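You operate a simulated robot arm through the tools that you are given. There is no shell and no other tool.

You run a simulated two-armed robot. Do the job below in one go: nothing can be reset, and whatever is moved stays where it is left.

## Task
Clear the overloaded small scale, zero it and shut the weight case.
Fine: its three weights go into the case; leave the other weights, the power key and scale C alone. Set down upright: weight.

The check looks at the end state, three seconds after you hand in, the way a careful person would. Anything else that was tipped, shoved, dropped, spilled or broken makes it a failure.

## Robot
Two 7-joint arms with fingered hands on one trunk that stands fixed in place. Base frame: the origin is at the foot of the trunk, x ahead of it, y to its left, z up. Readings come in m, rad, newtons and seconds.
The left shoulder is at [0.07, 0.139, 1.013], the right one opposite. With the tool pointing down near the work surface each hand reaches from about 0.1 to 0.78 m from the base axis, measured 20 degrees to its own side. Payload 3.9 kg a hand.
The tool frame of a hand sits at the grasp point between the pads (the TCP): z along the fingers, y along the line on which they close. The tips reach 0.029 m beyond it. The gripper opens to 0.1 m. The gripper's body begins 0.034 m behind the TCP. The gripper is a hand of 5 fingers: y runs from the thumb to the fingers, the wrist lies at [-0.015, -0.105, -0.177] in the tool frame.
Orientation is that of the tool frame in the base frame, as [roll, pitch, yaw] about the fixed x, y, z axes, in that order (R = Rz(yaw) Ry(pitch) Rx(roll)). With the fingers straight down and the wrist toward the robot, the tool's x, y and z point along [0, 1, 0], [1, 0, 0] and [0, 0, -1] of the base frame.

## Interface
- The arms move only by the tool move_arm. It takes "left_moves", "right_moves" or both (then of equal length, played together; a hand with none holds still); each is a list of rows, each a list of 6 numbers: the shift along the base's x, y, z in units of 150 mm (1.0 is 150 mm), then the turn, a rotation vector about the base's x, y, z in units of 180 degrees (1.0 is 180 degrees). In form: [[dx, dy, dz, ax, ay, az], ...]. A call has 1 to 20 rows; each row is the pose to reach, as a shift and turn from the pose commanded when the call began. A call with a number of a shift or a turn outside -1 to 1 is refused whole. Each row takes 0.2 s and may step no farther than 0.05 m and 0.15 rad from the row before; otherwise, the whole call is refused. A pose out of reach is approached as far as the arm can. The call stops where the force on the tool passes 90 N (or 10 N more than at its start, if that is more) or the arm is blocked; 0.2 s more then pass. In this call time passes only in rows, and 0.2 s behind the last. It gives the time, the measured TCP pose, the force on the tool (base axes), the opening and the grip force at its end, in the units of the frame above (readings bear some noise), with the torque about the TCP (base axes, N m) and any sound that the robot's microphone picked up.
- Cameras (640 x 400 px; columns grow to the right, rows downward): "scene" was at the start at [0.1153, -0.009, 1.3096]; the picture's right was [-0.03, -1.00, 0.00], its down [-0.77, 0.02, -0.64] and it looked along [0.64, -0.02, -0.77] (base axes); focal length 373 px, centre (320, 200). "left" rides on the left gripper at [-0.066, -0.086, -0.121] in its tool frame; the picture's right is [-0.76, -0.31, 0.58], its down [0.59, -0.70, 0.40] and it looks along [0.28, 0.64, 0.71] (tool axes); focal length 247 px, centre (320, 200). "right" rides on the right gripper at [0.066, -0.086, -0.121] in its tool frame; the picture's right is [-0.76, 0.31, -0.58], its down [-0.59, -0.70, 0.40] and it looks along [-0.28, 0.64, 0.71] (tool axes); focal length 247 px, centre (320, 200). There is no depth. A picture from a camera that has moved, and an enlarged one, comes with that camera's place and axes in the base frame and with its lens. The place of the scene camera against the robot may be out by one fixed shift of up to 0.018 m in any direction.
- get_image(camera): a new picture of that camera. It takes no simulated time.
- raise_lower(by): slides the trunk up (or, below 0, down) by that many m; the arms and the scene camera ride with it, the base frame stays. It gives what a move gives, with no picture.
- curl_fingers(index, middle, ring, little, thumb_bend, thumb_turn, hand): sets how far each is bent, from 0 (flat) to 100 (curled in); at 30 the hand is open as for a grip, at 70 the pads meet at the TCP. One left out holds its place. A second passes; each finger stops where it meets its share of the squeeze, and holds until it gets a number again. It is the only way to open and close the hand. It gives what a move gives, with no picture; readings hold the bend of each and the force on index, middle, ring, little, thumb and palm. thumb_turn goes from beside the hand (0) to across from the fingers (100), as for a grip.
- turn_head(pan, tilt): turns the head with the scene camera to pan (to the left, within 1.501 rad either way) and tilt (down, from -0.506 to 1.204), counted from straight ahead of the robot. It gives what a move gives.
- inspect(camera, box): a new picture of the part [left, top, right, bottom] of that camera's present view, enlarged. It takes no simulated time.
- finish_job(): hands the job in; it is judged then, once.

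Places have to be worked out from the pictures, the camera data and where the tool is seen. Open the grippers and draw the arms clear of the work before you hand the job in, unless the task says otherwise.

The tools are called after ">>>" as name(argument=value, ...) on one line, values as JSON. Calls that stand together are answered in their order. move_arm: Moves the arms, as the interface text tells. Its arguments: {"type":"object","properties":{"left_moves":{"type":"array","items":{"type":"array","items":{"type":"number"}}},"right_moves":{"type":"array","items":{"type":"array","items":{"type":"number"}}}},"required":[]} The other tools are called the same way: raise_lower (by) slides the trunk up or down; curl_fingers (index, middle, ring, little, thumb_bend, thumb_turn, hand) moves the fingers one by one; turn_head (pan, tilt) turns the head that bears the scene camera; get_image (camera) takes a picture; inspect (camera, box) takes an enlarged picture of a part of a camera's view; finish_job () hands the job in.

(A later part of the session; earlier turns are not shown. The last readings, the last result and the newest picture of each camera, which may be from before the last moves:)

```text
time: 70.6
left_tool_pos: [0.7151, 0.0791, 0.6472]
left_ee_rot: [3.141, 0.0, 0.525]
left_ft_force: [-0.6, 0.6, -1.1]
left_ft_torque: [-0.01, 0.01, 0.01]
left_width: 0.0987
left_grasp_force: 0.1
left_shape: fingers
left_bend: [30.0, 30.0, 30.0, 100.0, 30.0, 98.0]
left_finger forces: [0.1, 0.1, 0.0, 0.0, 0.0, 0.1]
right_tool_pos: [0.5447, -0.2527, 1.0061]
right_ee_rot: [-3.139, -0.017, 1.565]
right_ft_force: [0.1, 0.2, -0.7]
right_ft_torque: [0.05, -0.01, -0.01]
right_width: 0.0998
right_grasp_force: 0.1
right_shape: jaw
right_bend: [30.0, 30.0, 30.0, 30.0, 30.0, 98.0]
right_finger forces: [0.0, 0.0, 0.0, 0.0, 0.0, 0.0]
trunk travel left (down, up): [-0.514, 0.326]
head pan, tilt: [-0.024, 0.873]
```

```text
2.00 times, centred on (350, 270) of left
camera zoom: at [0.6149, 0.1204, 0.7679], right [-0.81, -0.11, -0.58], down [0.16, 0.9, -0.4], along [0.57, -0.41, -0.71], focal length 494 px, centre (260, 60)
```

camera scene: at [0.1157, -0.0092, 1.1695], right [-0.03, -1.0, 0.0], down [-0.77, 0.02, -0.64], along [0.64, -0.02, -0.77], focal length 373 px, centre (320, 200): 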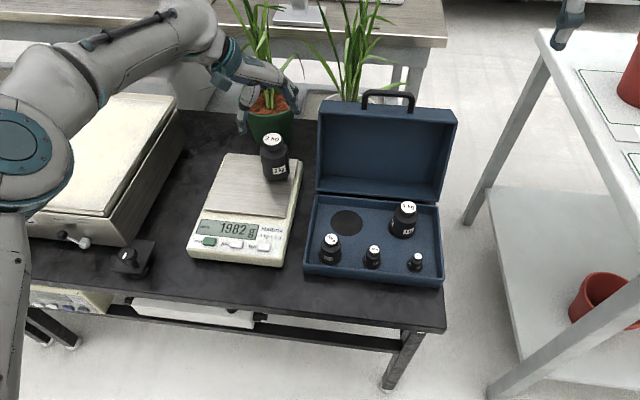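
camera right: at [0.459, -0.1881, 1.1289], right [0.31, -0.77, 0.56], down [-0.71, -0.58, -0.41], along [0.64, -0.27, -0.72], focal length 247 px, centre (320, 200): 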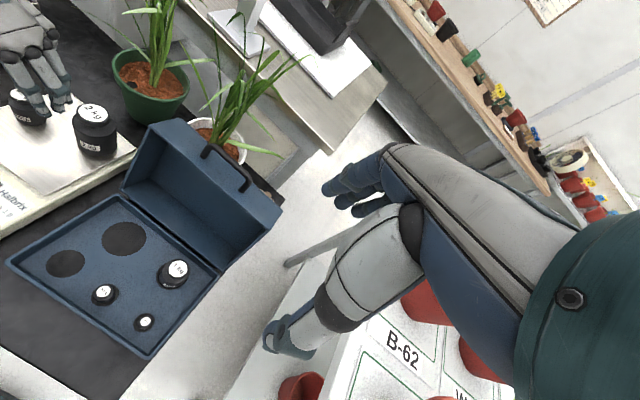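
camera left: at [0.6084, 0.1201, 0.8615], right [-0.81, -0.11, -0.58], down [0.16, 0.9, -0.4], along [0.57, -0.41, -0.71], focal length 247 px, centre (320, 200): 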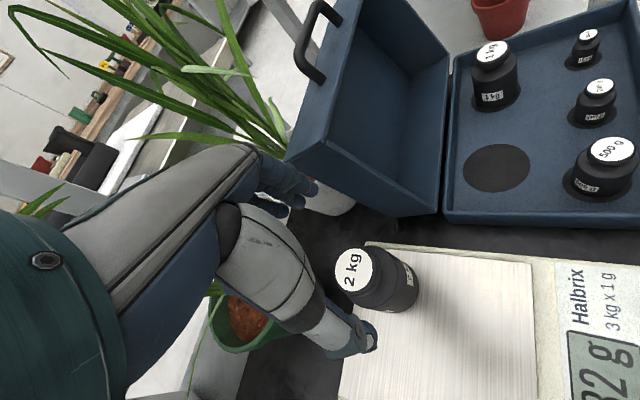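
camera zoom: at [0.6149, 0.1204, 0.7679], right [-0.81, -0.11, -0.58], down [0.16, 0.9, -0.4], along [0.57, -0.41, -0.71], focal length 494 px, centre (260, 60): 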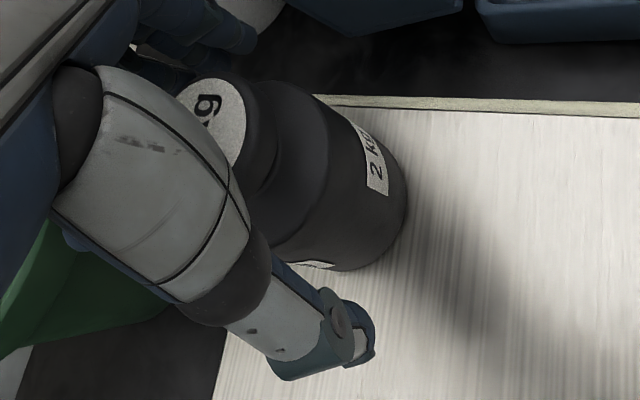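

Good centring and visible clearance over the cap. I descend the last 13 mm to TCP z ≈ 0.634 and check palm contact.

>>> move_arm(left_moves=[[0, 0, -0.03, 0, 0, 0], [0, 0, -0.06, 0, 0, 0], [0, 0, -0.088, 0, 0, 0]])

>>> curl_fingers(hand="left", index=40, middle=40, ring=40, thumb_bend=40)

>>> inspect(camera="scene", box=[220, 90, 320, 200])

>>> inspect(camera="right", box=[30, 50, 150, 170])

```text
time: 71.4
left_tool_pos: [0.7148, 0.0799, 0.6349]
left_ee_rot: [3.141, -0.001, 0.526]
left_ft_force: [-0.3, -0.2, 0.7]
left_ft_torque: [0.05, 0.03, 0.02]
left_width: 0.0986
left_grasp_force: 0.0
left_shape: fingers
left_bend: [30.0, 30.0, 30.0, 100.0, 30.0, 98.0]
left_finger forces: [0.1, 0.0, 0.0, 0.0, 0.1, 0.0]
right_tool_pos: [0.5446, -0.2531, 1.0064]
right_ee_rot: [-3.141, -0.018, 1.568]
right_ft_force: [-0.1, 0.3, 0.2]
right_ft_torque: [0.01, 0.02, -0.03]
right_width: 0.0998
right_grasp_force: 0.1
right_shape: jaw
right_bend: [30.0, 30.0, 30.0, 30.0, 30.0, 98.0]
right_finger forces: [0.1, 0.0, 0.1, 0.0, 0.0, 0.0]
trunk travel left (down, up): [-0.514, 0.326]
head pan, tilt: [-0.024, 0.873]
```

```text
time: 72.4
left_tool_pos: [0.7142, 0.0788, 0.6337]
left_ee_rot: [-3.14, 0.0, 0.524]
left_ft_force: [0.2, -0.1, 0.3]
left_ft_torque: [-0.01, -0.03, 0.04]
left_width: 0.0752
left_grasp_force: 0.0
left_shape: fingers
left_bend: [40.0, 40.0, 40.0, 100.0, 40.0, 98.0]
left_finger forces: [0.0, 0.0, 0.1, 0.1, 0.0, 0.0]
right_tool_pos: [0.5438, -0.2525, 1.0078]
right_ee_rot: [-3.14, -0.017, 1.568]
right_ft_force: [-0.3, 0.3, 0.1]
right_ft_torque: [0.01, 0.0, 0.01]
right_width: 0.1
right_grasp_force: 0.1
right_shape: jaw
right_bend: [30.0, 30.0, 30.0, 30.0, 30.0, 98.0]
right_finger forces: [0.0, 0.0, 0.1, 0.0, 0.0, 0.0]
trunk travel left (down, up): [-0.514, 0.326]
head pan, tilt: [-0.024, 0.873]
```

```text
3.64 times, centred on (270, 145) of scene
camera zoom: at [0.1152, -0.009, 1.1696], right [-0.03, -1.0, 0.0], down [-0.77, 0.02, -0.64], along [0.64, -0.02, -0.77], focal length 1356 px, centre (502, 400)
```

zoom: 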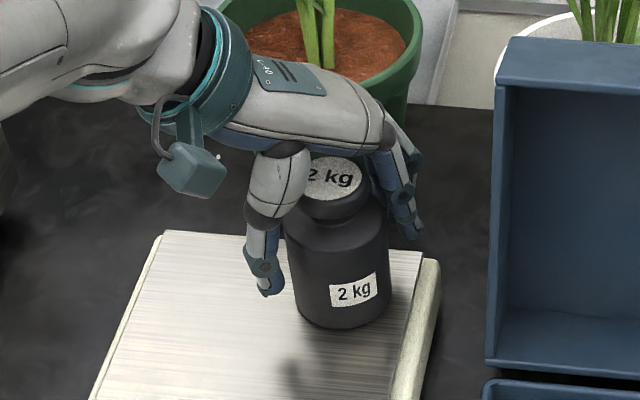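

```text
3.33 times, centred on (90, 110) of right
camera zoom: at [0.4584, -0.1884, 1.1292], right [0.3, -0.77, 0.56], down [-0.71, -0.58, -0.41], along [0.64, -0.27, -0.72], focal length 823 px, centre (1087, 500)
```

zoom: 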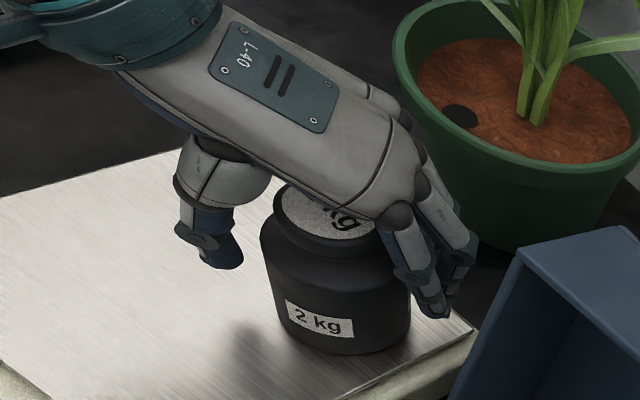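

No palm contact. I lower 4 mm more for a better hold on the straight body, then squeeze with thumb, index, middle and ring.

>>> move_arm(left_moves=[[0, 0, -0.013, 0, 0, 0], [0, 0, -0.027, 0, 0, 0]])

>>> curl_fingers(hand="left", index=70, middle=70, ring=70, thumb_bend=70)

>>> curl_fingers(hand="left", index=100, middle=100, ring=100, thumb_bend=100)

>>> inspect(camera="scene", box=[220, 90, 320, 200])

>>> inspect(camera="right", box=[30, 50, 150, 170])

```text
time: 73.0
left_tool_pos: [0.7138, 0.079, 0.6288]
left_ee_rot: [-3.141, 0.001, 0.524]
left_ft_force: [-0.4, -0.3, 0.0]
left_ft_torque: [0.01, 0.0, -0.01]
left_width: 0.0753
left_grasp_force: 0.0
left_shape: fingers
left_bend: [40.0, 40.0, 40.0, 100.0, 40.0, 98.0]
left_finger forces: [0.0, 0.0, 0.1, 0.0, 0.1, 0.0]
right_tool_pos: [0.5448, -0.2529, 1.007]
right_ee_rot: [-3.139, -0.015, 1.568]
right_ft_force: [0.5, -0.8, -0.1]
right_ft_torque: [0.01, -0.03, -0.02]
right_width: 0.0999
right_grasp_force: 0.0
right_shape: jaw
right_bend: [30.0, 30.0, 30.0, 30.0, 30.0, 98.0]
right_finger forces: [0.0, 0.1, 0.0, 0.0, 0.0, 0.0]
trunk travel left (down, up): [-0.514, 0.326]
head pan, tilt: [-0.024, 0.873]
```

```text
time: 74.0
left_tool_pos: [0.715, 0.0773, 0.6304]
left_ee_rot: [-3.14, 0.0, 0.524]
left_ft_force: [4.1, -4.3, -0.4]
left_ft_torque: [0.06, -0.04, -0.04]
left_width: 0.0511
left_grasp_force: 18.8
left_shape: fingers
left_bend: [55.0, 56.0, 63.0, 100.0, 53.0, 95.0]
left_finger forces: [9.0, 7.3, 4.6, 0.0, 16.5, 0.1]
right_tool_pos: [0.5435, -0.2537, 1.006]
right_ee_rot: [-3.139, -0.017, 1.568]
right_ft_force: [0.1, 0.2, -0.1]
right_ft_torque: [0.01, -0.01, -0.03]
right_width: 0.0998
right_grasp_force: 0.0
right_shape: jaw
right_bend: [30.0, 30.0, 30.0, 30.0, 30.0, 98.0]
right_finger forces: [0.1, 0.0, 0.0, 0.0, 0.0, 0.0]
trunk travel left (down, up): [-0.514, 0.326]
head pan, tilt: [-0.024, 0.873]
```

```text
time: 75.0
left_tool_pos: [0.7146, 0.0789, 0.6286]
left_ee_rot: [-3.139, 0.0, 0.525]
left_ft_force: [4.7, -2.1, 0.9]
left_ft_torque: [-0.09, -0.1, -0.09]
left_width: 0.05
left_grasp_force: 21.5
left_shape: fingers
left_bend: [53.0, 56.0, 64.0, 100.0, 54.0, 95.0]
left_finger forces: [8.5, 8.1, 6.4, 0.0, 20.7, 0.0]
right_tool_pos: [0.5445, -0.2531, 1.0057]
right_ee_rot: [-3.14, -0.017, 1.569]
right_ft_force: [-0.8, -0.5, -1.0]
right_ft_torque: [-0.03, -0.01, 0.02]
right_width: 0.0997
right_grasp_force: 0.0
right_shape: jaw
right_bend: [30.0, 30.0, 30.0, 30.0, 30.0, 98.0]
right_finger forces: [0.0, 0.0, 0.0, 0.0, 0.0, 0.1]
trunk travel left (down, up): [-0.514, 0.326]
head pan, tilt: [-0.024, 0.873]
```

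```text
3.64 times, centred on (270, 145) of scene
camera zoom: at [0.1156, -0.0093, 1.1696], right [-0.03, -1.0, 0.0], down [-0.77, 0.02, -0.64], along [0.64, -0.02, -0.77], focal length 1356 px, centre (502, 400)
```

zoom: 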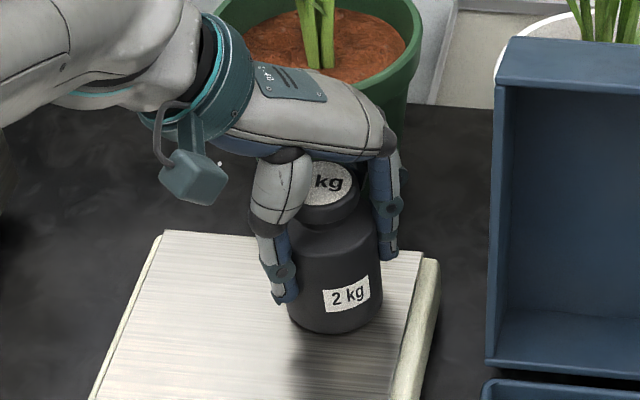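

```text
3.33 times, centred on (90, 110) of right
camera zoom: at [0.4588, -0.1887, 1.129], right [0.31, -0.77, 0.56], down [-0.71, -0.58, -0.41], along [0.64, -0.27, -0.72], focal length 823 px, centre (1087, 500)
```

zoom: 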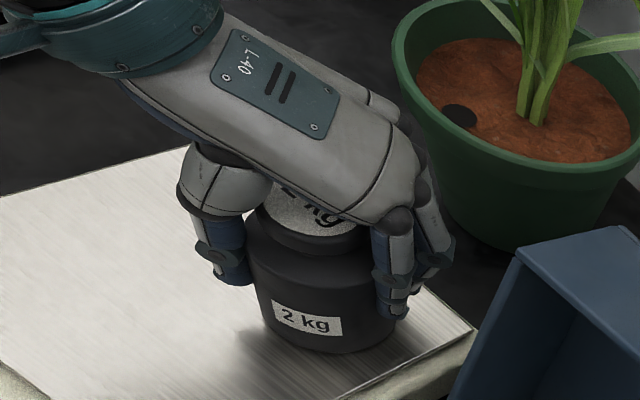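

Squeeze is about 21 N per side. I do a small test lift of 6 mm and compare hand and weight.

>>> move_arm(left_moves=[[0, 0, 0.013, 0, 0, 0], [0, 0, 0.026, 0, 0, 0], [0, 0, 0.04, 0, 0, 0]])

>>> inspect(camera="scene", box=[220, 90, 320, 200])

>>> inspect(camera="right", box=[30, 50, 150, 170])

>>> inspect(camera="scene", box=[180, 210, 310, 280])

```text
time: 75.8
left_tool_pos: [0.7146, 0.0782, 0.632]
left_ee_rot: [-3.135, 0.002, 0.521]
left_ft_force: [1.2, -1.7, -0.2]
left_ft_torque: [-0.2, -0.2, -0.01]
left_width: 0.05
left_grasp_force: 20.6
left_shape: fingers
left_bend: [53.0, 57.0, 64.0, 100.0, 54.0, 94.0]
left_finger forces: [8.1, 6.7, 6.0, 0.1, 21.0, 0.0]
right_tool_pos: [0.5459, -0.2531, 1.0045]
right_ee_rot: [-3.138, -0.016, 1.567]
right_ft_force: [0.2, 0.5, 1.0]
right_ft_torque: [0.03, 0.01, -0.01]
right_width: 0.1001
right_grasp_force: 0.0
right_shape: jaw
right_bend: [30.0, 30.0, 30.0, 30.0, 30.0, 98.0]
right_finger forces: [0.0, 0.1, 0.0, 0.0, 0.0, 0.1]
trunk travel left (down, up): [-0.514, 0.326]
head pan, tilt: [-0.024, 0.873]
```

```text
3.64 times, centred on (270, 145) of scene
camera zoom: at [0.1175, -0.0088, 1.1691], right [-0.02, -1.0, 0.0], down [-0.77, 0.02, -0.64], along [0.64, -0.02, -0.77], focal length 1356 px, centre (502, 400)
```

zoom: 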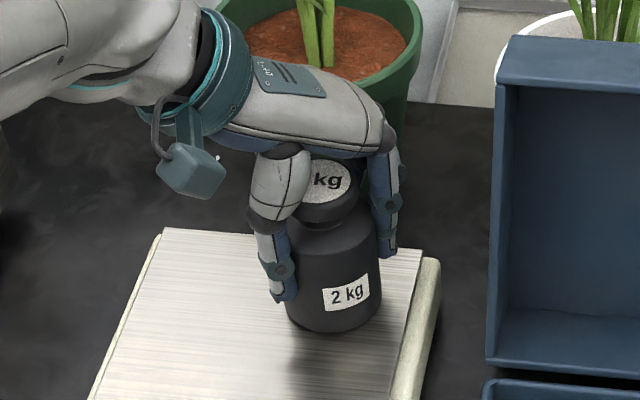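

```text
3.33 times, centred on (90, 110) of right
camera zoom: at [0.4606, -0.1881, 1.128], right [0.31, -0.77, 0.56], down [-0.71, -0.58, -0.41], along [0.64, -0.27, -0.72], focal length 823 px, centre (1087, 500)
```

zoom: 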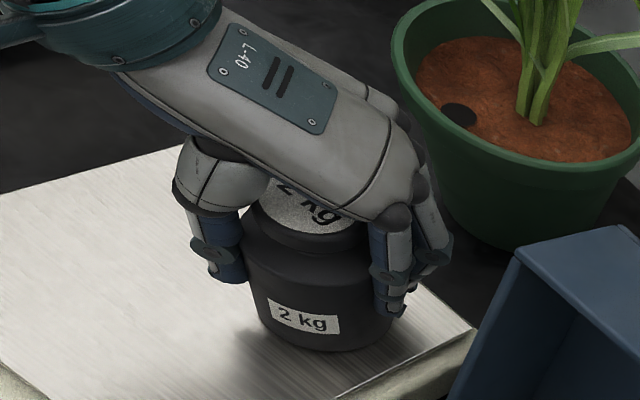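

```text
4.92 times, centred on (245, 245) of scene
camera zoom: at [0.1175, -0.0088, 1.1691], right [-0.02, -1.0, 0.0], down [-0.77, 0.02, -0.64], along [0.64, -0.02, -0.77], focal length 1836 px, centre (689, -22)
```

zoom: 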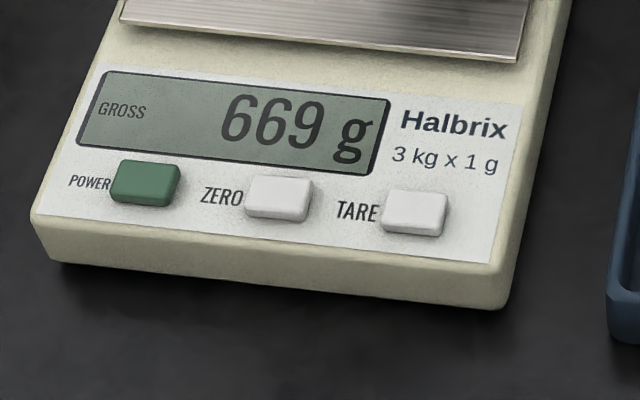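

The scale shows 669 g left, so the hand carries 1.3 kg so far. I lift another 4 mm and check for slipping.

>>> move_arm(left_moves=[[0, 0, 0.009, 0, 0, 0], [0, 0, 0.018, 0, 0, 0], [0, 0, 0.027, 0, 0, 0]])

>>> inspect(camera="scene", box=[220, 90, 320, 200])

>>> inspect(camera="scene", box=[180, 210, 310, 280])

```text
time: 76.6
left_tool_pos: [0.7161, 0.0801, 0.6368]
left_ee_rot: [-3.14, 0.005, 0.523]
left_ft_force: [0.7, -0.2, -19.4]
left_ft_torque: [-0.17, 0.0, 0.01]
left_width: 0.05
left_grasp_force: 19.4
left_shape: fingers
left_bend: [53.0, 57.0, 64.0, 100.0, 54.0, 94.0]
left_finger forces: [7.4, 6.1, 6.4, 0.1, 19.0, 0.0]
right_tool_pos: [0.5469, -0.2521, 1.0054]
right_ee_rot: [-3.139, -0.015, 1.566]
right_ft_force: [-0.3, -0.3, 0.3]
right_ft_torque: [-0.02, 0.0, -0.01]
right_width: 0.0998
right_grasp_force: 0.1
right_shape: jaw
right_bend: [30.0, 30.0, 30.0, 30.0, 30.0, 98.0]
right_finger forces: [0.0, 0.0, 0.0, 0.0, 0.0, 0.0]
trunk travel left (down, up): [-0.514, 0.326]
head pan, tilt: [-0.024, 0.873]
```

```text
3.64 times, centred on (270, 145) of scene
camera zoom: at [0.1183, -0.0087, 1.1692], right [-0.03, -1.0, 0.0], down [-0.77, 0.02, -0.64], along [0.64, -0.02, -0.77], focal length 1356 px, centre (502, 400)
```

zoom: 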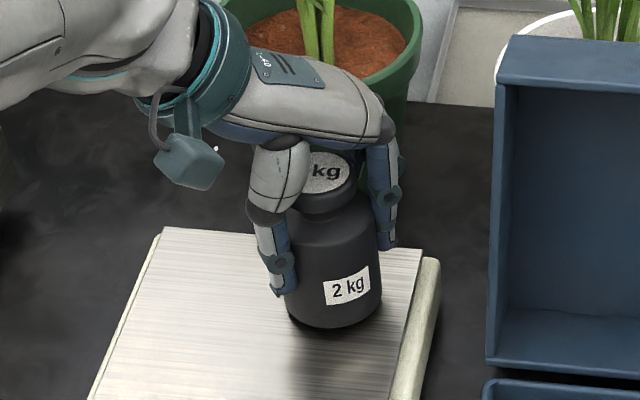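

```text
4.92 times, centred on (245, 245) of scene
camera zoom: at [0.1183, -0.0087, 1.1692], right [-0.03, -1.0, 0.0], down [-0.77, 0.02, -0.64], along [0.64, -0.02, -0.77], focal length 1836 px, centre (689, -22)
```

zoom: 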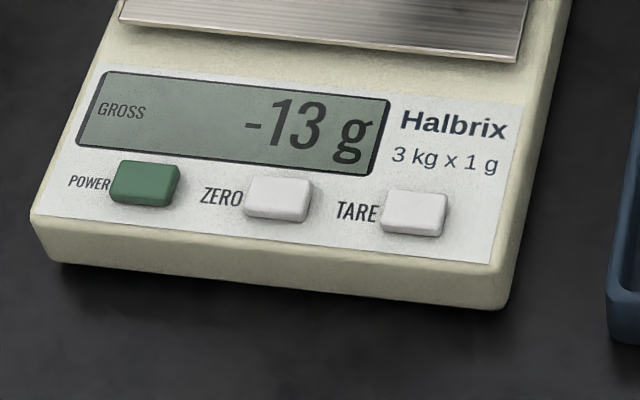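

The weight is fully lifted (force −19.4 N, display −13 g). I raise another 15 mm slowly and check that it does not slide in the grip.

>>> move_arm(left_moves=[[0, 0, 0.02, 0, 0, 0], [0, 0, 0.04, 0, 0, 0], [0, 0, 0.06, 0, 0, 0], [0, 0, 0.08, 0, 0, 0], [0, 0, 0.1, 0, 0, 0], [0, 0, 0.1, 0, 0, 0], [0, 0, 0.1, 0, 0, 0]])

>>> inspect(camera="scene", box=[220, 90, 320, 200])

>>> inspect(camera="right", box=[30, 50, 150, 170])

```text
time: 78.2
left_tool_pos: [0.7166, 0.0807, 0.653]
left_ee_rot: [-3.141, 0.004, 0.523]
left_ft_force: [0.2, 0.4, -19.3]
left_ft_torque: [-0.16, -0.04, -0.02]
left_width: 0.0498
left_grasp_force: 19.5
left_shape: fingers
left_bend: [53.0, 57.0, 64.0, 100.0, 54.0, 94.0]
left_finger forces: [7.4, 6.1, 6.4, 0.0, 18.9, 0.0]
right_tool_pos: [0.548, -0.2512, 1.0054]
right_ee_rot: [-3.138, -0.015, 1.567]
right_ft_force: [0.5, 0.2, 0.1]
right_ft_torque: [0.04, 0.0, 0.01]
right_width: 0.0999
right_grasp_force: 0.0
right_shape: jaw
right_bend: [30.0, 30.0, 30.0, 30.0, 30.0, 98.0]
right_finger forces: [0.1, 0.0, 0.0, 0.0, 0.1, 0.0]
trunk travel left (down, up): [-0.514, 0.326]
head pan, tilt: [-0.024, 0.873]
```

```text
3.64 times, centred on (270, 145) of scene
camera zoom: at [0.1183, -0.0087, 1.1692], right [-0.03, -1.0, 0.0], down [-0.77, 0.02, -0.64], along [0.64, -0.02, -0.77], focal length 1356 px, centre (502, 400)
```

zoom: 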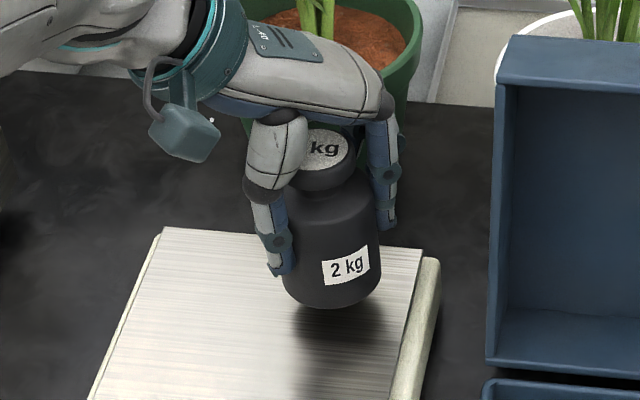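

```text
3.33 times, centred on (90, 110) of right
camera zoom: at [0.4614, -0.188, 1.1278], right [0.31, -0.77, 0.56], down [-0.71, -0.58, -0.41], along [0.64, -0.27, -0.72], focal length 823 px, centre (1087, 500)
```

zoom: 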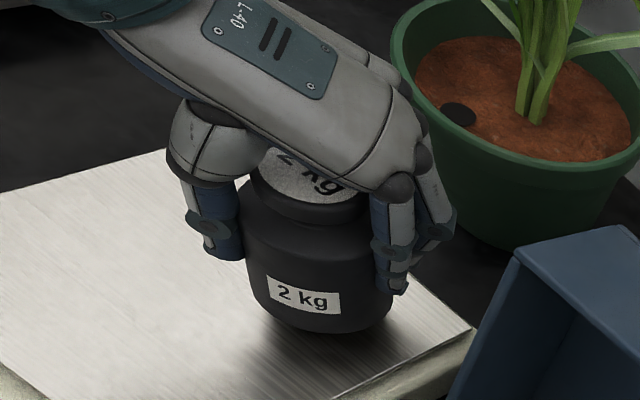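

No slip at all. I raise the weight to about z 0.74.

>>> move_arm(left_moves=[[0, 0, 0.06, 0, 0, 0], [0, 0, 0.13, 0, 0, 0], [0, 0, 0.21, 0, 0, 0], [0, 0, 0.29, 0, 0, 0], [0, 0, 0.37, 0, 0, 0], [0, 0, 0.45, 0, 0, 0], [0, 0, 0.52, 0, 0, 0], [0, 0, 0.58, 0, 0, 0]])

>>> move_arm(left_moves=[[-0.06, 0, 0, 0, 0, -0.013], [-0.13, 0, 0, 0, 0, -0.03], [-0.21, 0, 0, 0, 0, -0.05], [-0.3, -0.01, 0, 0, 0, -0.075], [-0.39, -0.02, 0, 0, 0, -0.1], [-0.48, -0.04, 0, 0, 0, -0.125], [-0.57, -0.06, 0, 0, 0, -0.15], [-0.65, -0.09, 0, 0, 0, -0.172], [-0.72, -0.13, 0, 0, 0, -0.193], [-0.77, -0.17, 0, 0, 0, -0.211]])

>>> get_image(camera="scene")

>>> inspect(camera="scene", box=[240, 100, 380, 240])

```text
time: 80.0
left_tool_pos: [0.7166, 0.0782, 0.7407]
left_ee_rot: [-3.138, 0.003, 0.526]
left_ft_force: [-0.5, 0.4, -19.6]
left_ft_torque: [-0.12, -0.07, -0.03]
left_width: 0.05
left_grasp_force: 19.9
left_shape: fingers
left_bend: [53.0, 57.0, 64.0, 100.0, 54.0, 94.0]
left_finger forces: [7.3, 6.1, 6.6, 0.1, 18.8, 0.1]
right_tool_pos: [0.5461, -0.2522, 1.0048]
right_ee_rot: [-3.14, -0.014, 1.566]
right_ft_force: [-0.3, 0.1, -1.0]
right_ft_torque: [0.02, 0.0, 0.02]
right_width: 0.0998
right_grasp_force: 0.1
right_shape: jaw
right_bend: [30.0, 30.0, 30.0, 30.0, 30.0, 98.0]
right_finger forces: [0.1, 0.0, 0.0, 0.1, 0.1, 0.0]
trunk travel left (down, up): [-0.514, 0.326]
head pan, tilt: [-0.024, 0.873]
```

```text
time: 82.2
left_tool_pos: [0.6001, 0.054, 0.7415]
left_ee_rot: [3.142, 0.001, -0.141]
left_ft_force: [0.4, 0.0, -19.9]
left_ft_torque: [-0.14, 0.07, 0.01]
left_width: 0.0499
left_grasp_force: 19.3
left_shape: fingers
left_bend: [53.0, 57.0, 65.0, 100.0, 54.0, 94.0]
left_finger forces: [7.5, 6.1, 6.7, 0.1, 18.6, 0.0]
right_tool_pos: [0.5469, -0.254, 1.0048]
right_ee_rot: [-3.139, -0.015, 1.568]
right_ft_force: [-0.1, 0.5, 0.3]
right_ft_torque: [0.01, -0.02, -0.03]
right_width: 0.0995
right_grasp_force: 0.0
right_shape: jaw
right_bend: [30.0, 30.0, 30.0, 30.0, 30.0, 98.0]
right_finger forces: [0.0, 0.0, 0.1, 0.0, 0.0, 0.0]
trunk travel left (down, up): [-0.514, 0.326]
head pan, tilt: [-0.024, 0.873]
```

```text
taken
camera scene: at [0.1177, -0.009, 1.1693], right [-0.03, -1.0, 0.0], down [-0.77, 0.02, -0.64], along [0.64, -0.02, -0.77], focal length 373 px, centre (320, 200)
```

scene: 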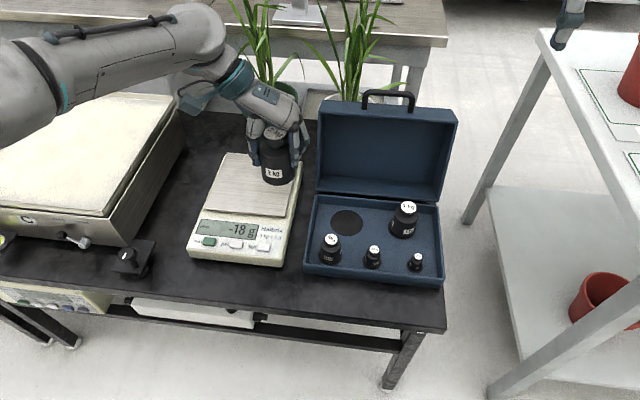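

```text
2.86 times, centred on (310, 170) of scene
camera zoom: at [0.1177, -0.009, 1.1693], right [-0.03, -1.0, 0.0], down [-0.77, 0.02, -0.64], along [0.64, -0.02, -0.77], focal length 1066 px, centre (349, 286)
```

zoom: 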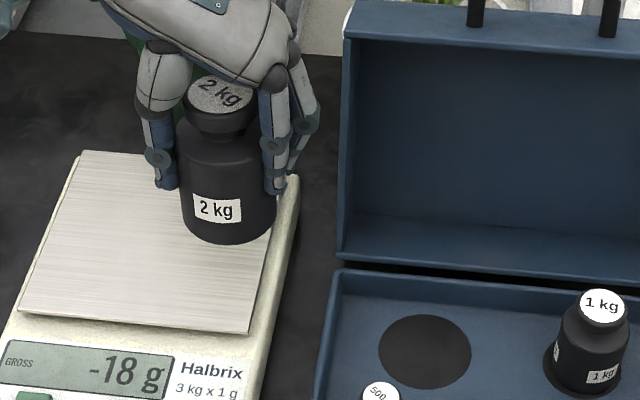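

The weight hangs upright; the object is about (+0.003, +0.008) from the TCP. I carry it across to above the large pocket.

>>> move_arm(left_moves=[[-0.005, -0.08, 0, 0, 0, 0], [-0.01, -0.17, 0, 0, 0, 0], [-0.015, -0.27, 0, 0, 0, 0], [-0.02, -0.38, 0, 0, 0, 0], [-0.025, -0.49, 0, 0, 0, 0], [-0.03, -0.6, 0, 0, 0, 0], [-0.03, -0.7, 0, 0, 0, 0], [-0.03, -0.79, 0, 0, 0, 0], [-0.03, -0.867, 0, 0, 0, 0]])

>>> get_image(camera="scene")

>>> inspect(camera="scene", box=[280, 140, 410, 260])

>>> inspect(camera="right", box=[20, 120, 200, 290])

>>> inspect(camera="left", box=[260, 170, 460, 370])

```text
time: 84.2
left_tool_pos: [0.5969, -0.0778, 0.7397]
left_ee_rot: [3.14, 0.001, -0.138]
left_ft_force: [1.3, 0.4, -20.0]
left_ft_torque: [-0.1, 0.05, -0.02]
left_width: 0.0501
left_grasp_force: 19.5
left_shape: fingers
left_bend: [53.0, 57.0, 65.0, 100.0, 54.0, 94.0]
left_finger forces: [7.5, 6.2, 7.0, 0.0, 18.6, 0.0]
right_tool_pos: [0.5478, -0.2538, 1.0053]
right_ee_rot: [-3.137, -0.02, 1.567]
right_ft_force: [-0.5, -0.7, 0.6]
right_ft_torque: [-0.01, 0.02, 0.05]
right_width: 0.0995
right_grasp_force: 0.0
right_shape: jaw
right_bend: [30.0, 30.0, 30.0, 30.0, 30.0, 98.0]
right_finger forces: [0.0, 0.0, 0.0, 0.0, 0.0, 0.0]
trunk travel left (down, up): [-0.514, 0.326]
head pan, tilt: [-0.024, 0.873]
```

```text
taken
camera scene: at [0.1179, -0.0098, 1.1692], right [-0.03, -1.0, 0.0], down [-0.77, 0.02, -0.64], along [0.64, -0.02, -0.77], focal length 373 px, centre (320, 200)
```

scene: 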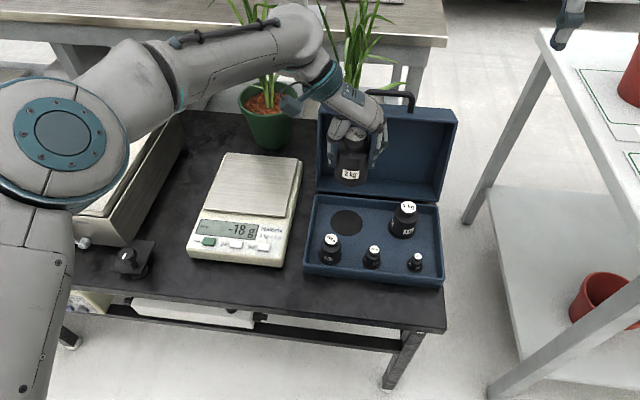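

```text
3.33 times, centred on (345, 200) of scene
camera zoom: at [0.1179, -0.0098, 1.1692], right [-0.03, -1.0, 0.0], down [-0.77, 0.02, -0.64], along [0.64, -0.02, -0.77], focal length 1243 px, centre (237, 200)
```

zoom: 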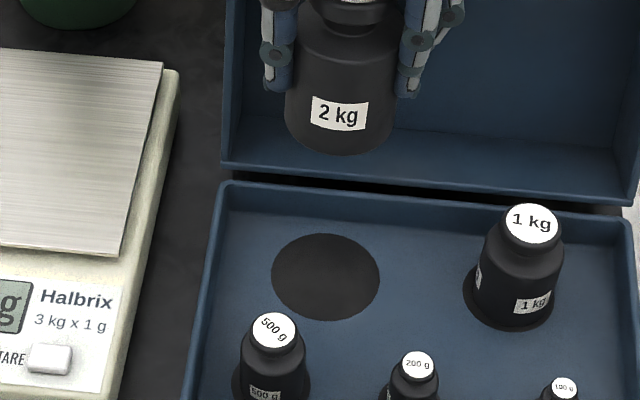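

```text
2.35 times, centred on (110, 205) of right
camera zoom: at [0.461, -0.1892, 1.1278], right [0.31, -0.77, 0.56], down [-0.71, -0.58, -0.41], along [0.64, -0.27, -0.72], focal length 581 px, centre (814, 188)
```

zoom: 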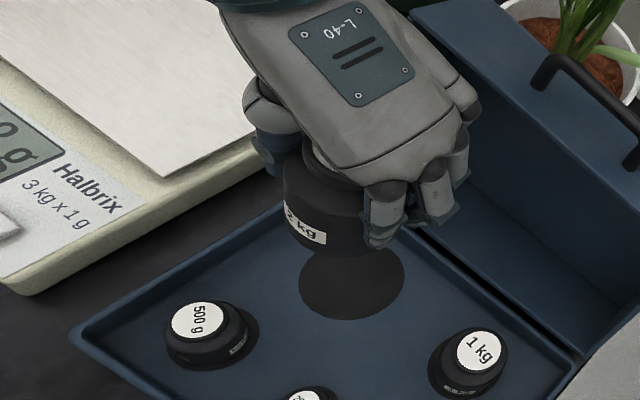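

```text
2.00 times, centred on (360, 270) of left
camera zoom: at [0.5438, 0.0163, 0.8605], right [-0.71, 0.41, -0.57], down [0.68, 0.62, -0.4], along [0.19, -0.67, -0.71], focal length 494 px, centre (240, 60)
```

zoom: 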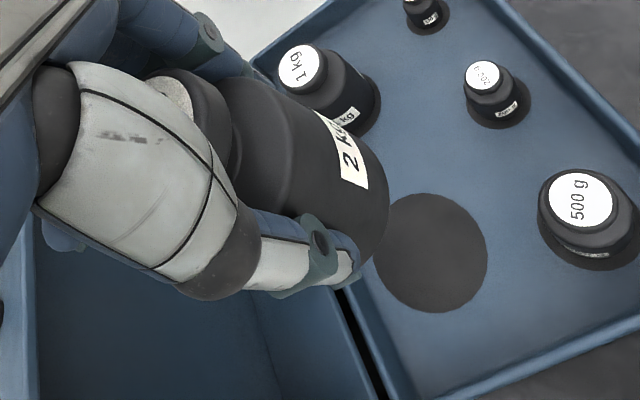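

The base is over the pocket to within 3 mm. I correct by −2 mm in x and lower to about 15 mm above the floor.

>>> move_arm(left_moves=[[-0.013, 0, -0.07, 0, 0, 0], [-0.013, 0, -0.16, 0, 0, 0], [-0.013, 0, -0.26, 0, 0, 0], [-0.013, 0, -0.36, 0, 0, 0], [-0.013, 0, -0.46, 0, 0, 0], [-0.013, 0, -0.56, 0, 0, 0], [-0.013, 0, -0.66, 0, 0, 0], [-0.013, 0, -0.75, 0, 0, 0], [-0.013, 0, -0.83, 0, 0, 0]])

>>> inspect(camera="scene", box=[300, 160, 400, 260])

>>> inspect(camera="right", box=[40, 150, 190, 290])

>>> inspect(camera="left", box=[260, 170, 460, 370])

```text
time: 86.2
left_tool_pos: [0.5954, -0.0765, 0.6157]
left_ee_rot: [-3.141, 0.004, -0.139]
left_ft_force: [-0.6, -0.5, -19.6]
left_ft_torque: [-0.14, 0.07, -0.01]
left_width: 0.0497
left_grasp_force: 19.3
left_shape: fingers
left_bend: [53.0, 57.0, 65.0, 100.0, 54.0, 94.0]
left_finger forces: [7.4, 6.1, 7.0, 0.0, 18.4, 0.0]
right_tool_pos: [0.5474, -0.253, 1.0046]
right_ee_rot: [-3.138, -0.015, 1.567]
right_ft_force: [-0.3, -0.2, 0.1]
right_ft_torque: [0.02, 0.03, 0.01]
right_width: 0.0997
right_grasp_force: 0.0
right_shape: jaw
right_bend: [30.0, 30.0, 30.0, 30.0, 30.0, 98.0]
right_finger forces: [0.0, 0.0, 0.0, 0.0, 0.0, 0.0]
trunk travel left (down, up): [-0.514, 0.326]
head pan, tilt: [-0.024, 0.873]
```

```text
4.00 times, centred on (350, 210) of scene
camera zoom: at [0.1182, -0.0094, 1.1692], right [-0.03, -1.0, 0.0], down [-0.77, 0.02, -0.64], along [0.64, -0.02, -0.77], focal length 1492 px, centre (200, 160)
```

zoom: 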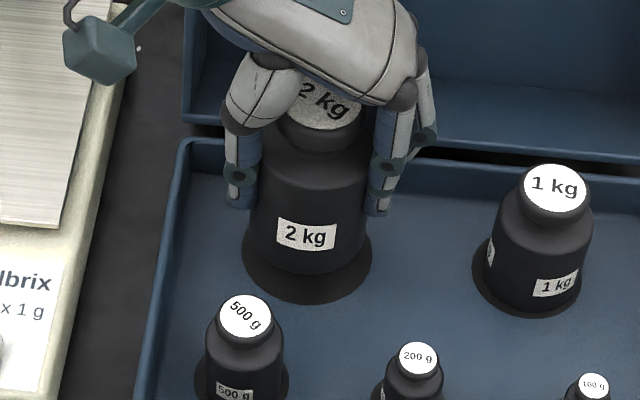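

```text
2.86 times, centred on (115, 220) of right
camera zoom: at [0.4613, -0.1887, 1.1278], right [0.31, -0.77, 0.56], down [-0.71, -0.58, -0.41], along [0.64, -0.27, -0.72], focal length 706 px, centre (906, 143)
```

zoom: 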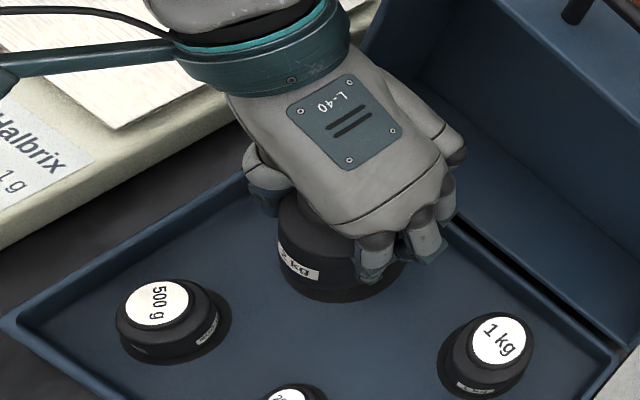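

```text
2.00 times, centred on (360, 270) of left
camera zoom: at [0.5423, 0.0171, 0.7363], right [-0.71, 0.41, -0.57], down [0.68, 0.62, -0.4], along [0.19, -0.67, -0.71], focal length 494 px, centre (240, 60)
```

zoom: 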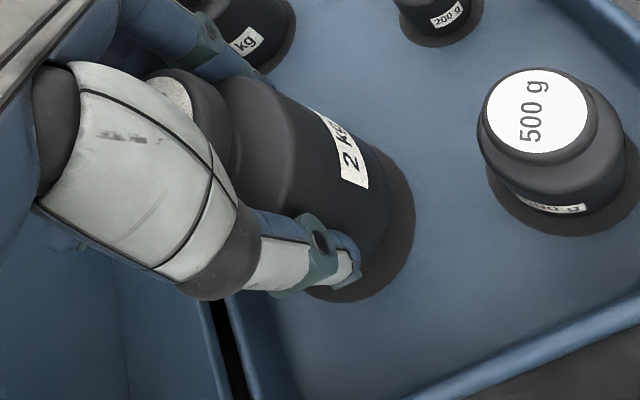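

Alignment with the disc is within about 1 mm. I lower 15 mm, then step down to contact.

>>> move_arm(left_moves=[[0, 0, -0.025, 0, 0, 0], [0, 0, -0.05, 0, 0, 0], [0, 0, -0.075, 0, 0, 0], [0, 0, -0.1, 0, 0, 0]])

>>> inspect(camera="scene", box=[320, 190, 380, 250])

>>> move_arm(left_moves=[[0, 0, -0.007, 0, 0, 0], [0, 0, -0.014, 0, 0, 0]])

```text
time: 87.2
left_tool_pos: [0.5947, -0.0777, 0.5997]
left_ee_rot: [3.141, 0.004, -0.138]
left_ft_force: [-0.2, -0.4, -19.2]
left_ft_torque: [-0.15, 0.05, 0.03]
left_width: 0.05
left_grasp_force: 19.3
left_shape: fingers
left_bend: [53.0, 57.0, 65.0, 100.0, 54.0, 94.0]
left_finger forces: [7.5, 6.1, 7.0, 0.0, 18.5, 0.0]
right_tool_pos: [0.5472, -0.2544, 1.0044]
right_ee_rot: [-3.139, -0.017, 1.568]
right_ft_force: [-0.1, 0.0, 0.4]
right_ft_torque: [0.01, -0.02, 0.0]
right_width: 0.1
right_grasp_force: 0.0
right_shape: jaw
right_bend: [30.0, 30.0, 30.0, 30.0, 30.0, 98.0]
right_finger forces: [0.0, 0.0, 0.0, 0.0, 0.0, 0.0]
trunk travel left (down, up): [-0.514, 0.326]
head pan, tilt: [-0.024, 0.873]
```

```text
6.67 times, centred on (350, 220) of scene
camera zoom: at [0.1179, -0.0093, 1.1692], right [-0.03, -1.0, 0.0], down [-0.77, 0.02, -0.64], along [0.64, -0.02, -0.77], focal length 2486 px, centre (120, 67)
```

zoom: 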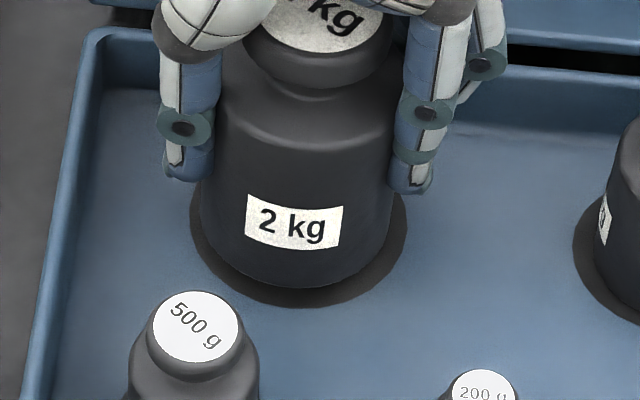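

```text
time: 87.8
left_tool_pos: [0.593, -0.077, 0.5986]
left_ee_rot: [3.14, 0.005, -0.136]
left_ft_force: [-0.5, -0.4, -19.6]
left_ft_torque: [-0.14, 0.06, 0.02]
left_width: 0.0502
left_grasp_force: 18.8
left_shape: fingers
left_bend: [53.0, 57.0, 65.0, 100.0, 54.0, 94.0]
left_finger forces: [7.5, 6.0, 7.1, 0.1, 18.4, 0.0]
right_tool_pos: [0.5467, -0.2525, 1.0053]
right_ee_rot: [-3.139, -0.017, 1.567]
right_ft_force: [0.0, 0.2, 0.6]
right_ft_torque: [0.01, -0.03, 0.01]
right_width: 0.1001
right_grasp_force: 0.0
right_shape: jaw
right_bend: [30.0, 30.0, 30.0, 30.0, 30.0, 98.0]
right_finger forces: [0.1, 0.1, 0.0, 0.0, 0.1, 0.1]
trunk travel left (down, up): [-0.514, 0.326]
head pan, tilt: [-0.024, 0.873]
```

Perfectly centred. I step down to contact.

>>> move_arm(left_moves=[[0, 0, -0.007, 0, 0, 0], [0, 0, -0.014, 0, 0, 0]])

>>> move_arm(left_moves=[[0, 0, -0.006, 0, 0, 0], [0, 0, -0.012, 0, 0, 0]])

```text
time: 88.4
left_tool_pos: [0.5935, -0.0761, 0.5966]
left_ee_rot: [3.14, 0.005, -0.139]
left_ft_force: [-0.1, -0.7, -20.3]
left_ft_torque: [-0.15, 0.02, 0.04]
left_width: 0.0501
left_grasp_force: 19.4
left_shape: fingers
left_bend: [53.0, 57.0, 65.0, 100.0, 54.0, 94.0]
left_finger forces: [7.5, 6.0, 7.1, 0.0, 18.2, 0.0]
right_tool_pos: [0.5463, -0.2527, 1.0054]
right_ee_rot: [-3.138, -0.018, 1.568]
right_ft_force: [-0.1, 0.6, 0.4]
right_ft_torque: [0.0, 0.02, 0.0]
right_width: 0.0996
right_grasp_force: 0.1
right_shape: jaw
right_bend: [30.0, 30.0, 30.0, 30.0, 30.0, 98.0]
right_finger forces: [0.0, 0.0, 0.0, 0.1, 0.0, 0.1]
trunk travel left (down, up): [-0.514, 0.326]
head pan, tilt: [-0.024, 0.873]
```

```text
time: 89.0
left_tool_pos: [0.5932, -0.0769, 0.5956]
left_ee_rot: [-3.141, 0.005, -0.141]
left_ft_force: [-0.6, 0.7, -20.4]
left_ft_torque: [-0.11, 0.08, -0.01]
left_width: 0.0499
left_grasp_force: 19.2
left_shape: fingers
left_bend: [53.0, 57.0, 65.0, 100.0, 54.0, 94.0]
left_finger forces: [7.5, 6.0, 7.0, 0.1, 18.4, 0.0]
right_tool_pos: [0.5467, -0.2538, 1.0036]
right_ee_rot: [-3.137, -0.016, 1.567]
right_ft_force: [0.1, -0.4, 0.3]
right_ft_torque: [0.04, 0.0, 0.01]
right_width: 0.0993
right_grasp_force: 0.1
right_shape: jaw
right_bend: [30.0, 30.0, 30.0, 30.0, 30.0, 98.0]
right_finger forces: [0.1, 0.0, 0.0, 0.0, 0.0, 0.0]
trunk travel left (down, up): [-0.514, 0.326]
head pan, tilt: [-0.024, 0.873]
```

Still hanging; I continue with further small steps.

>>> move_arm(left_moves=[[0, 0, -0.006, 0, 0, 0], [0, 0, -0.012, 0, 0, 0]])

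>>> move_arm(left_moves=[[0, 0, -0.006, 0, 0, 0], [0, 0, -0.012, 0, 0, 0]])

>>> inspect(camera="scene", box=[320, 190, 380, 250])

```text
time: 89.6
left_tool_pos: [0.5945, -0.077, 0.594]
left_ee_rot: [3.141, 0.001, -0.139]
left_ft_force: [0.1, -0.8, -17.6]
left_ft_torque: [-0.13, 0.01, 0.02]
left_width: 0.05
left_grasp_force: 20.2
left_shape: fingers
left_bend: [53.0, 57.0, 65.0, 100.0, 54.0, 94.0]
left_finger forces: [7.5, 6.1, 7.0, 0.0, 18.6, 0.0]
right_tool_pos: [0.5475, -0.2524, 1.0058]
right_ee_rot: [-3.137, -0.018, 1.568]
right_ft_force: [0.2, -0.1, 0.6]
right_ft_torque: [-0.02, -0.02, -0.02]
right_width: 0.0995
right_grasp_force: 0.1
right_shape: jaw
right_bend: [30.0, 30.0, 30.0, 30.0, 30.0, 98.0]
right_finger forces: [0.1, 0.0, 0.0, 0.1, 0.0, 0.1]
trunk travel left (down, up): [-0.514, 0.326]
head pan, tilt: [-0.024, 0.873]
```

```text
time: 90.2
left_tool_pos: [0.5945, -0.0773, 0.5932]
left_ee_rot: [-3.141, 0.001, -0.14]
left_ft_force: [-2.6, 1.2, -12.4]
left_ft_torque: [-0.15, 0.0, 0.0]
left_width: 0.0496
left_grasp_force: 19.7
left_shape: fingers
left_bend: [53.0, 57.0, 66.0, 100.0, 54.0, 93.0]
left_finger forces: [7.8, 6.2, 7.0, 0.1, 19.1, 0.0]
right_tool_pos: [0.5457, -0.2538, 1.0052]
right_ee_rot: [-3.139, -0.018, 1.567]
right_ft_force: [0.7, 0.1, -0.4]
right_ft_torque: [0.01, 0.01, 0.0]
right_width: 0.1
right_grasp_force: 0.1
right_shape: jaw
right_bend: [30.0, 30.0, 30.0, 30.0, 30.0, 98.0]
right_finger forces: [0.0, 0.0, 0.0, 0.0, 0.0, 0.1]
trunk travel left (down, up): [-0.514, 0.326]
head pan, tilt: [-0.024, 0.873]
```

```text
6.67 times, centred on (350, 220) of scene
camera zoom: at [0.1167, -0.0092, 1.1695], right [-0.03, -1.0, 0.0], down [-0.77, 0.02, -0.64], along [0.64, -0.02, -0.77], focal length 2486 px, centre (120, 67)
```

zoom: 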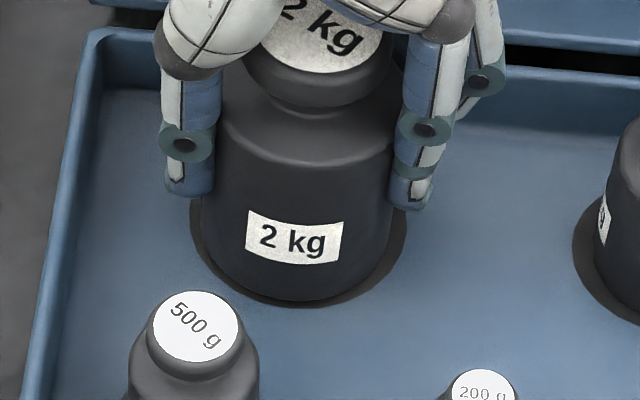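

Contact made; the base is about 2 mm toward the robot of the disc centre. I nudge +1.5 mm in x while settling a little further.

>>> move_arm(left_moves=[[0.01, 0, 0, 0, 0, 0], [0.012, 0, -0.006, 0, 0, 0], [0.012, 0, -0.012, 0, 0, 0]])

>>> inspect(camera="scene", box=[320, 190, 380, 250])

```text
time: 91.0
left_tool_pos: [0.5955, -0.0757, 0.591]
left_ee_rot: [3.14, -0.003, -0.138]
left_ft_force: [-4.0, 0.6, -3.1]
left_ft_torque: [-0.28, -0.12, 0.01]
left_width: 0.0499
left_grasp_force: 21.1
left_shape: fingers
left_bend: [53.0, 57.0, 67.0, 100.0, 54.0, 93.0]
left_finger forces: [8.4, 6.6, 7.3, 0.0, 20.9, 0.0]
right_tool_pos: [0.5445, -0.253, 1.0059]
right_ee_rot: [-3.139, -0.017, 1.565]
right_ft_force: [-0.3, -0.1, 0.9]
right_ft_torque: [0.0, -0.02, -0.01]
right_width: 0.0998
right_grasp_force: 0.1
right_shape: jaw
right_bend: [30.0, 30.0, 30.0, 30.0, 30.0, 98.0]
right_finger forces: [0.0, 0.0, 0.1, 0.0, 0.0, 0.0]
trunk travel left (down, up): [-0.514, 0.326]
head pan, tilt: [-0.024, 0.873]
```

```text
6.67 times, centred on (350, 220) of scene
camera zoom: at [0.1152, -0.009, 1.1697], right [-0.03, -1.0, 0.0], down [-0.77, 0.02, -0.64], along [0.64, -0.02, -0.77], focal length 2486 px, centre (120, 67)
```

zoom: 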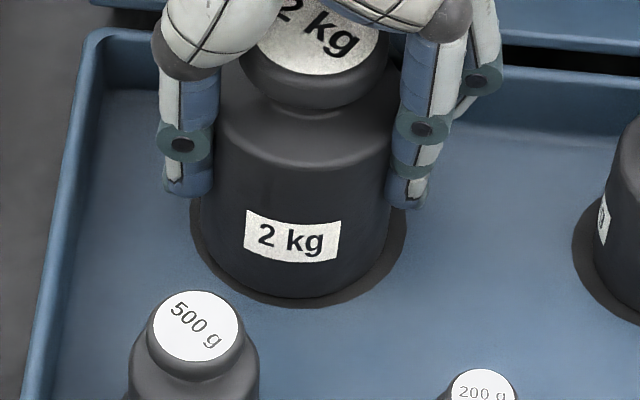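

Seated and centred. I release the grip in small stages.

>>> curl_fingers(hand="left", index=52, middle=56, ring=58, thumb_bend=53)

>>> inspect(camera="scene", box=[320, 190, 380, 250])

```text
time: 92.0
left_tool_pos: [0.5959, -0.0758, 0.5906]
left_ee_rot: [3.141, -0.001, -0.137]
left_ft_force: [-0.6, 3.8, 0.0]
left_ft_torque: [0.03, -0.03, 0.01]
left_width: 0.0553
left_grasp_force: 4.9
left_shape: fingers
left_bend: [51.0, 54.0, 57.0, 100.0, 49.0, 95.0]
left_finger forces: [0.7, 2.2, 0.0, 0.0, 6.7, 0.0]
right_tool_pos: [0.5446, -0.2522, 1.0064]
right_ee_rot: [-3.14, -0.015, 1.567]
right_ft_force: [0.6, -0.7, -0.5]
right_ft_torque: [0.01, 0.02, 0.0]
right_width: 0.0998
right_grasp_force: 0.2
right_shape: jaw
right_bend: [30.0, 30.0, 30.0, 30.0, 30.0, 98.0]
right_finger forces: [0.0, 0.0, 0.1, 0.0, 0.0, 0.0]
trunk travel left (down, up): [-0.514, 0.326]
head pan, tilt: [-0.024, 0.873]
```

```text
6.67 times, centred on (350, 220) of scene
camera zoom: at [0.1152, -0.0086, 1.1696], right [-0.03, -1.0, 0.0], down [-0.77, 0.02, -0.64], along [0.64, -0.02, -0.77], focal length 2486 px, centre (120, 67)
```

zoom: 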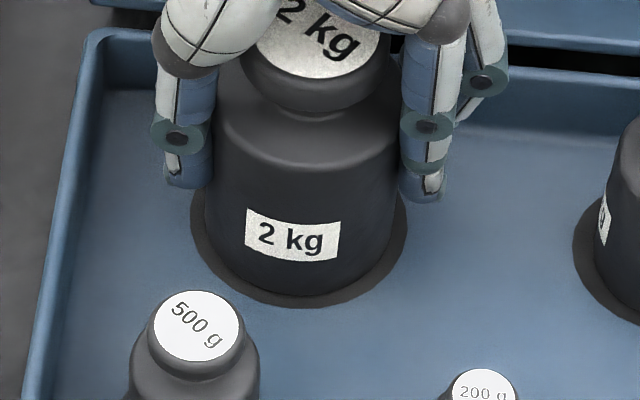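

The weight stayed put. I open further until all forces vanish.

>>> curl_fingers(hand="left", index=45, middle=48, ring=50, thumb_bend=44)

>>> inspect(camera="scene", box=[320, 190, 380, 250])

```text
time: 93.0
left_tool_pos: [0.596, -0.0762, 0.5911]
left_ee_rot: [-3.141, 0.001, -0.137]
left_ft_force: [-0.7, 1.0, 0.2]
left_ft_torque: [-0.01, 0.0, 0.03]
left_width: 0.0653
left_grasp_force: 1.2
left_shape: fingers
left_bend: [45.0, 48.0, 50.0, 100.0, 43.0, 97.0]
left_finger forces: [0.0, 0.1, 0.0, 0.1, 0.9, 0.0]
right_tool_pos: [0.5448, -0.2536, 1.0065]
right_ee_rot: [-3.14, -0.016, 1.566]
right_ft_force: [0.4, -0.2, -0.2]
right_ft_torque: [0.01, 0.0, -0.02]
right_width: 0.0999
right_grasp_force: 0.0
right_shape: jaw
right_bend: [30.0, 30.0, 30.0, 30.0, 30.0, 98.0]
right_finger forces: [0.0, 0.0, 0.0, 0.0, 0.0, 0.0]
trunk travel left (down, up): [-0.514, 0.326]
head pan, tilt: [-0.024, 0.873]
```

```text
6.67 times, centred on (350, 220) of scene
camera zoom: at [0.1152, -0.009, 1.1696], right [-0.03, -1.0, 0.0], down [-0.77, 0.02, -0.64], along [0.64, -0.02, -0.77], focal length 2486 px, centre (120, 67)
```

zoom: 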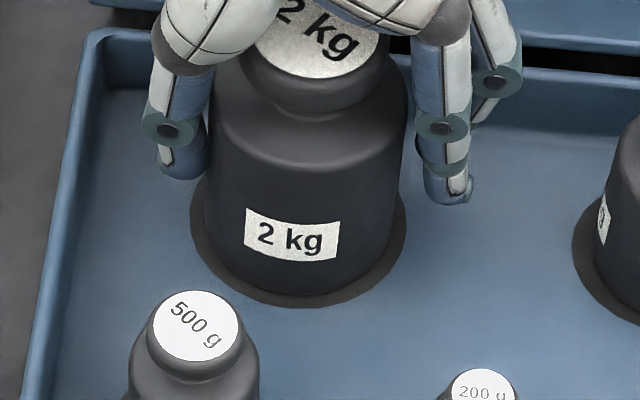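

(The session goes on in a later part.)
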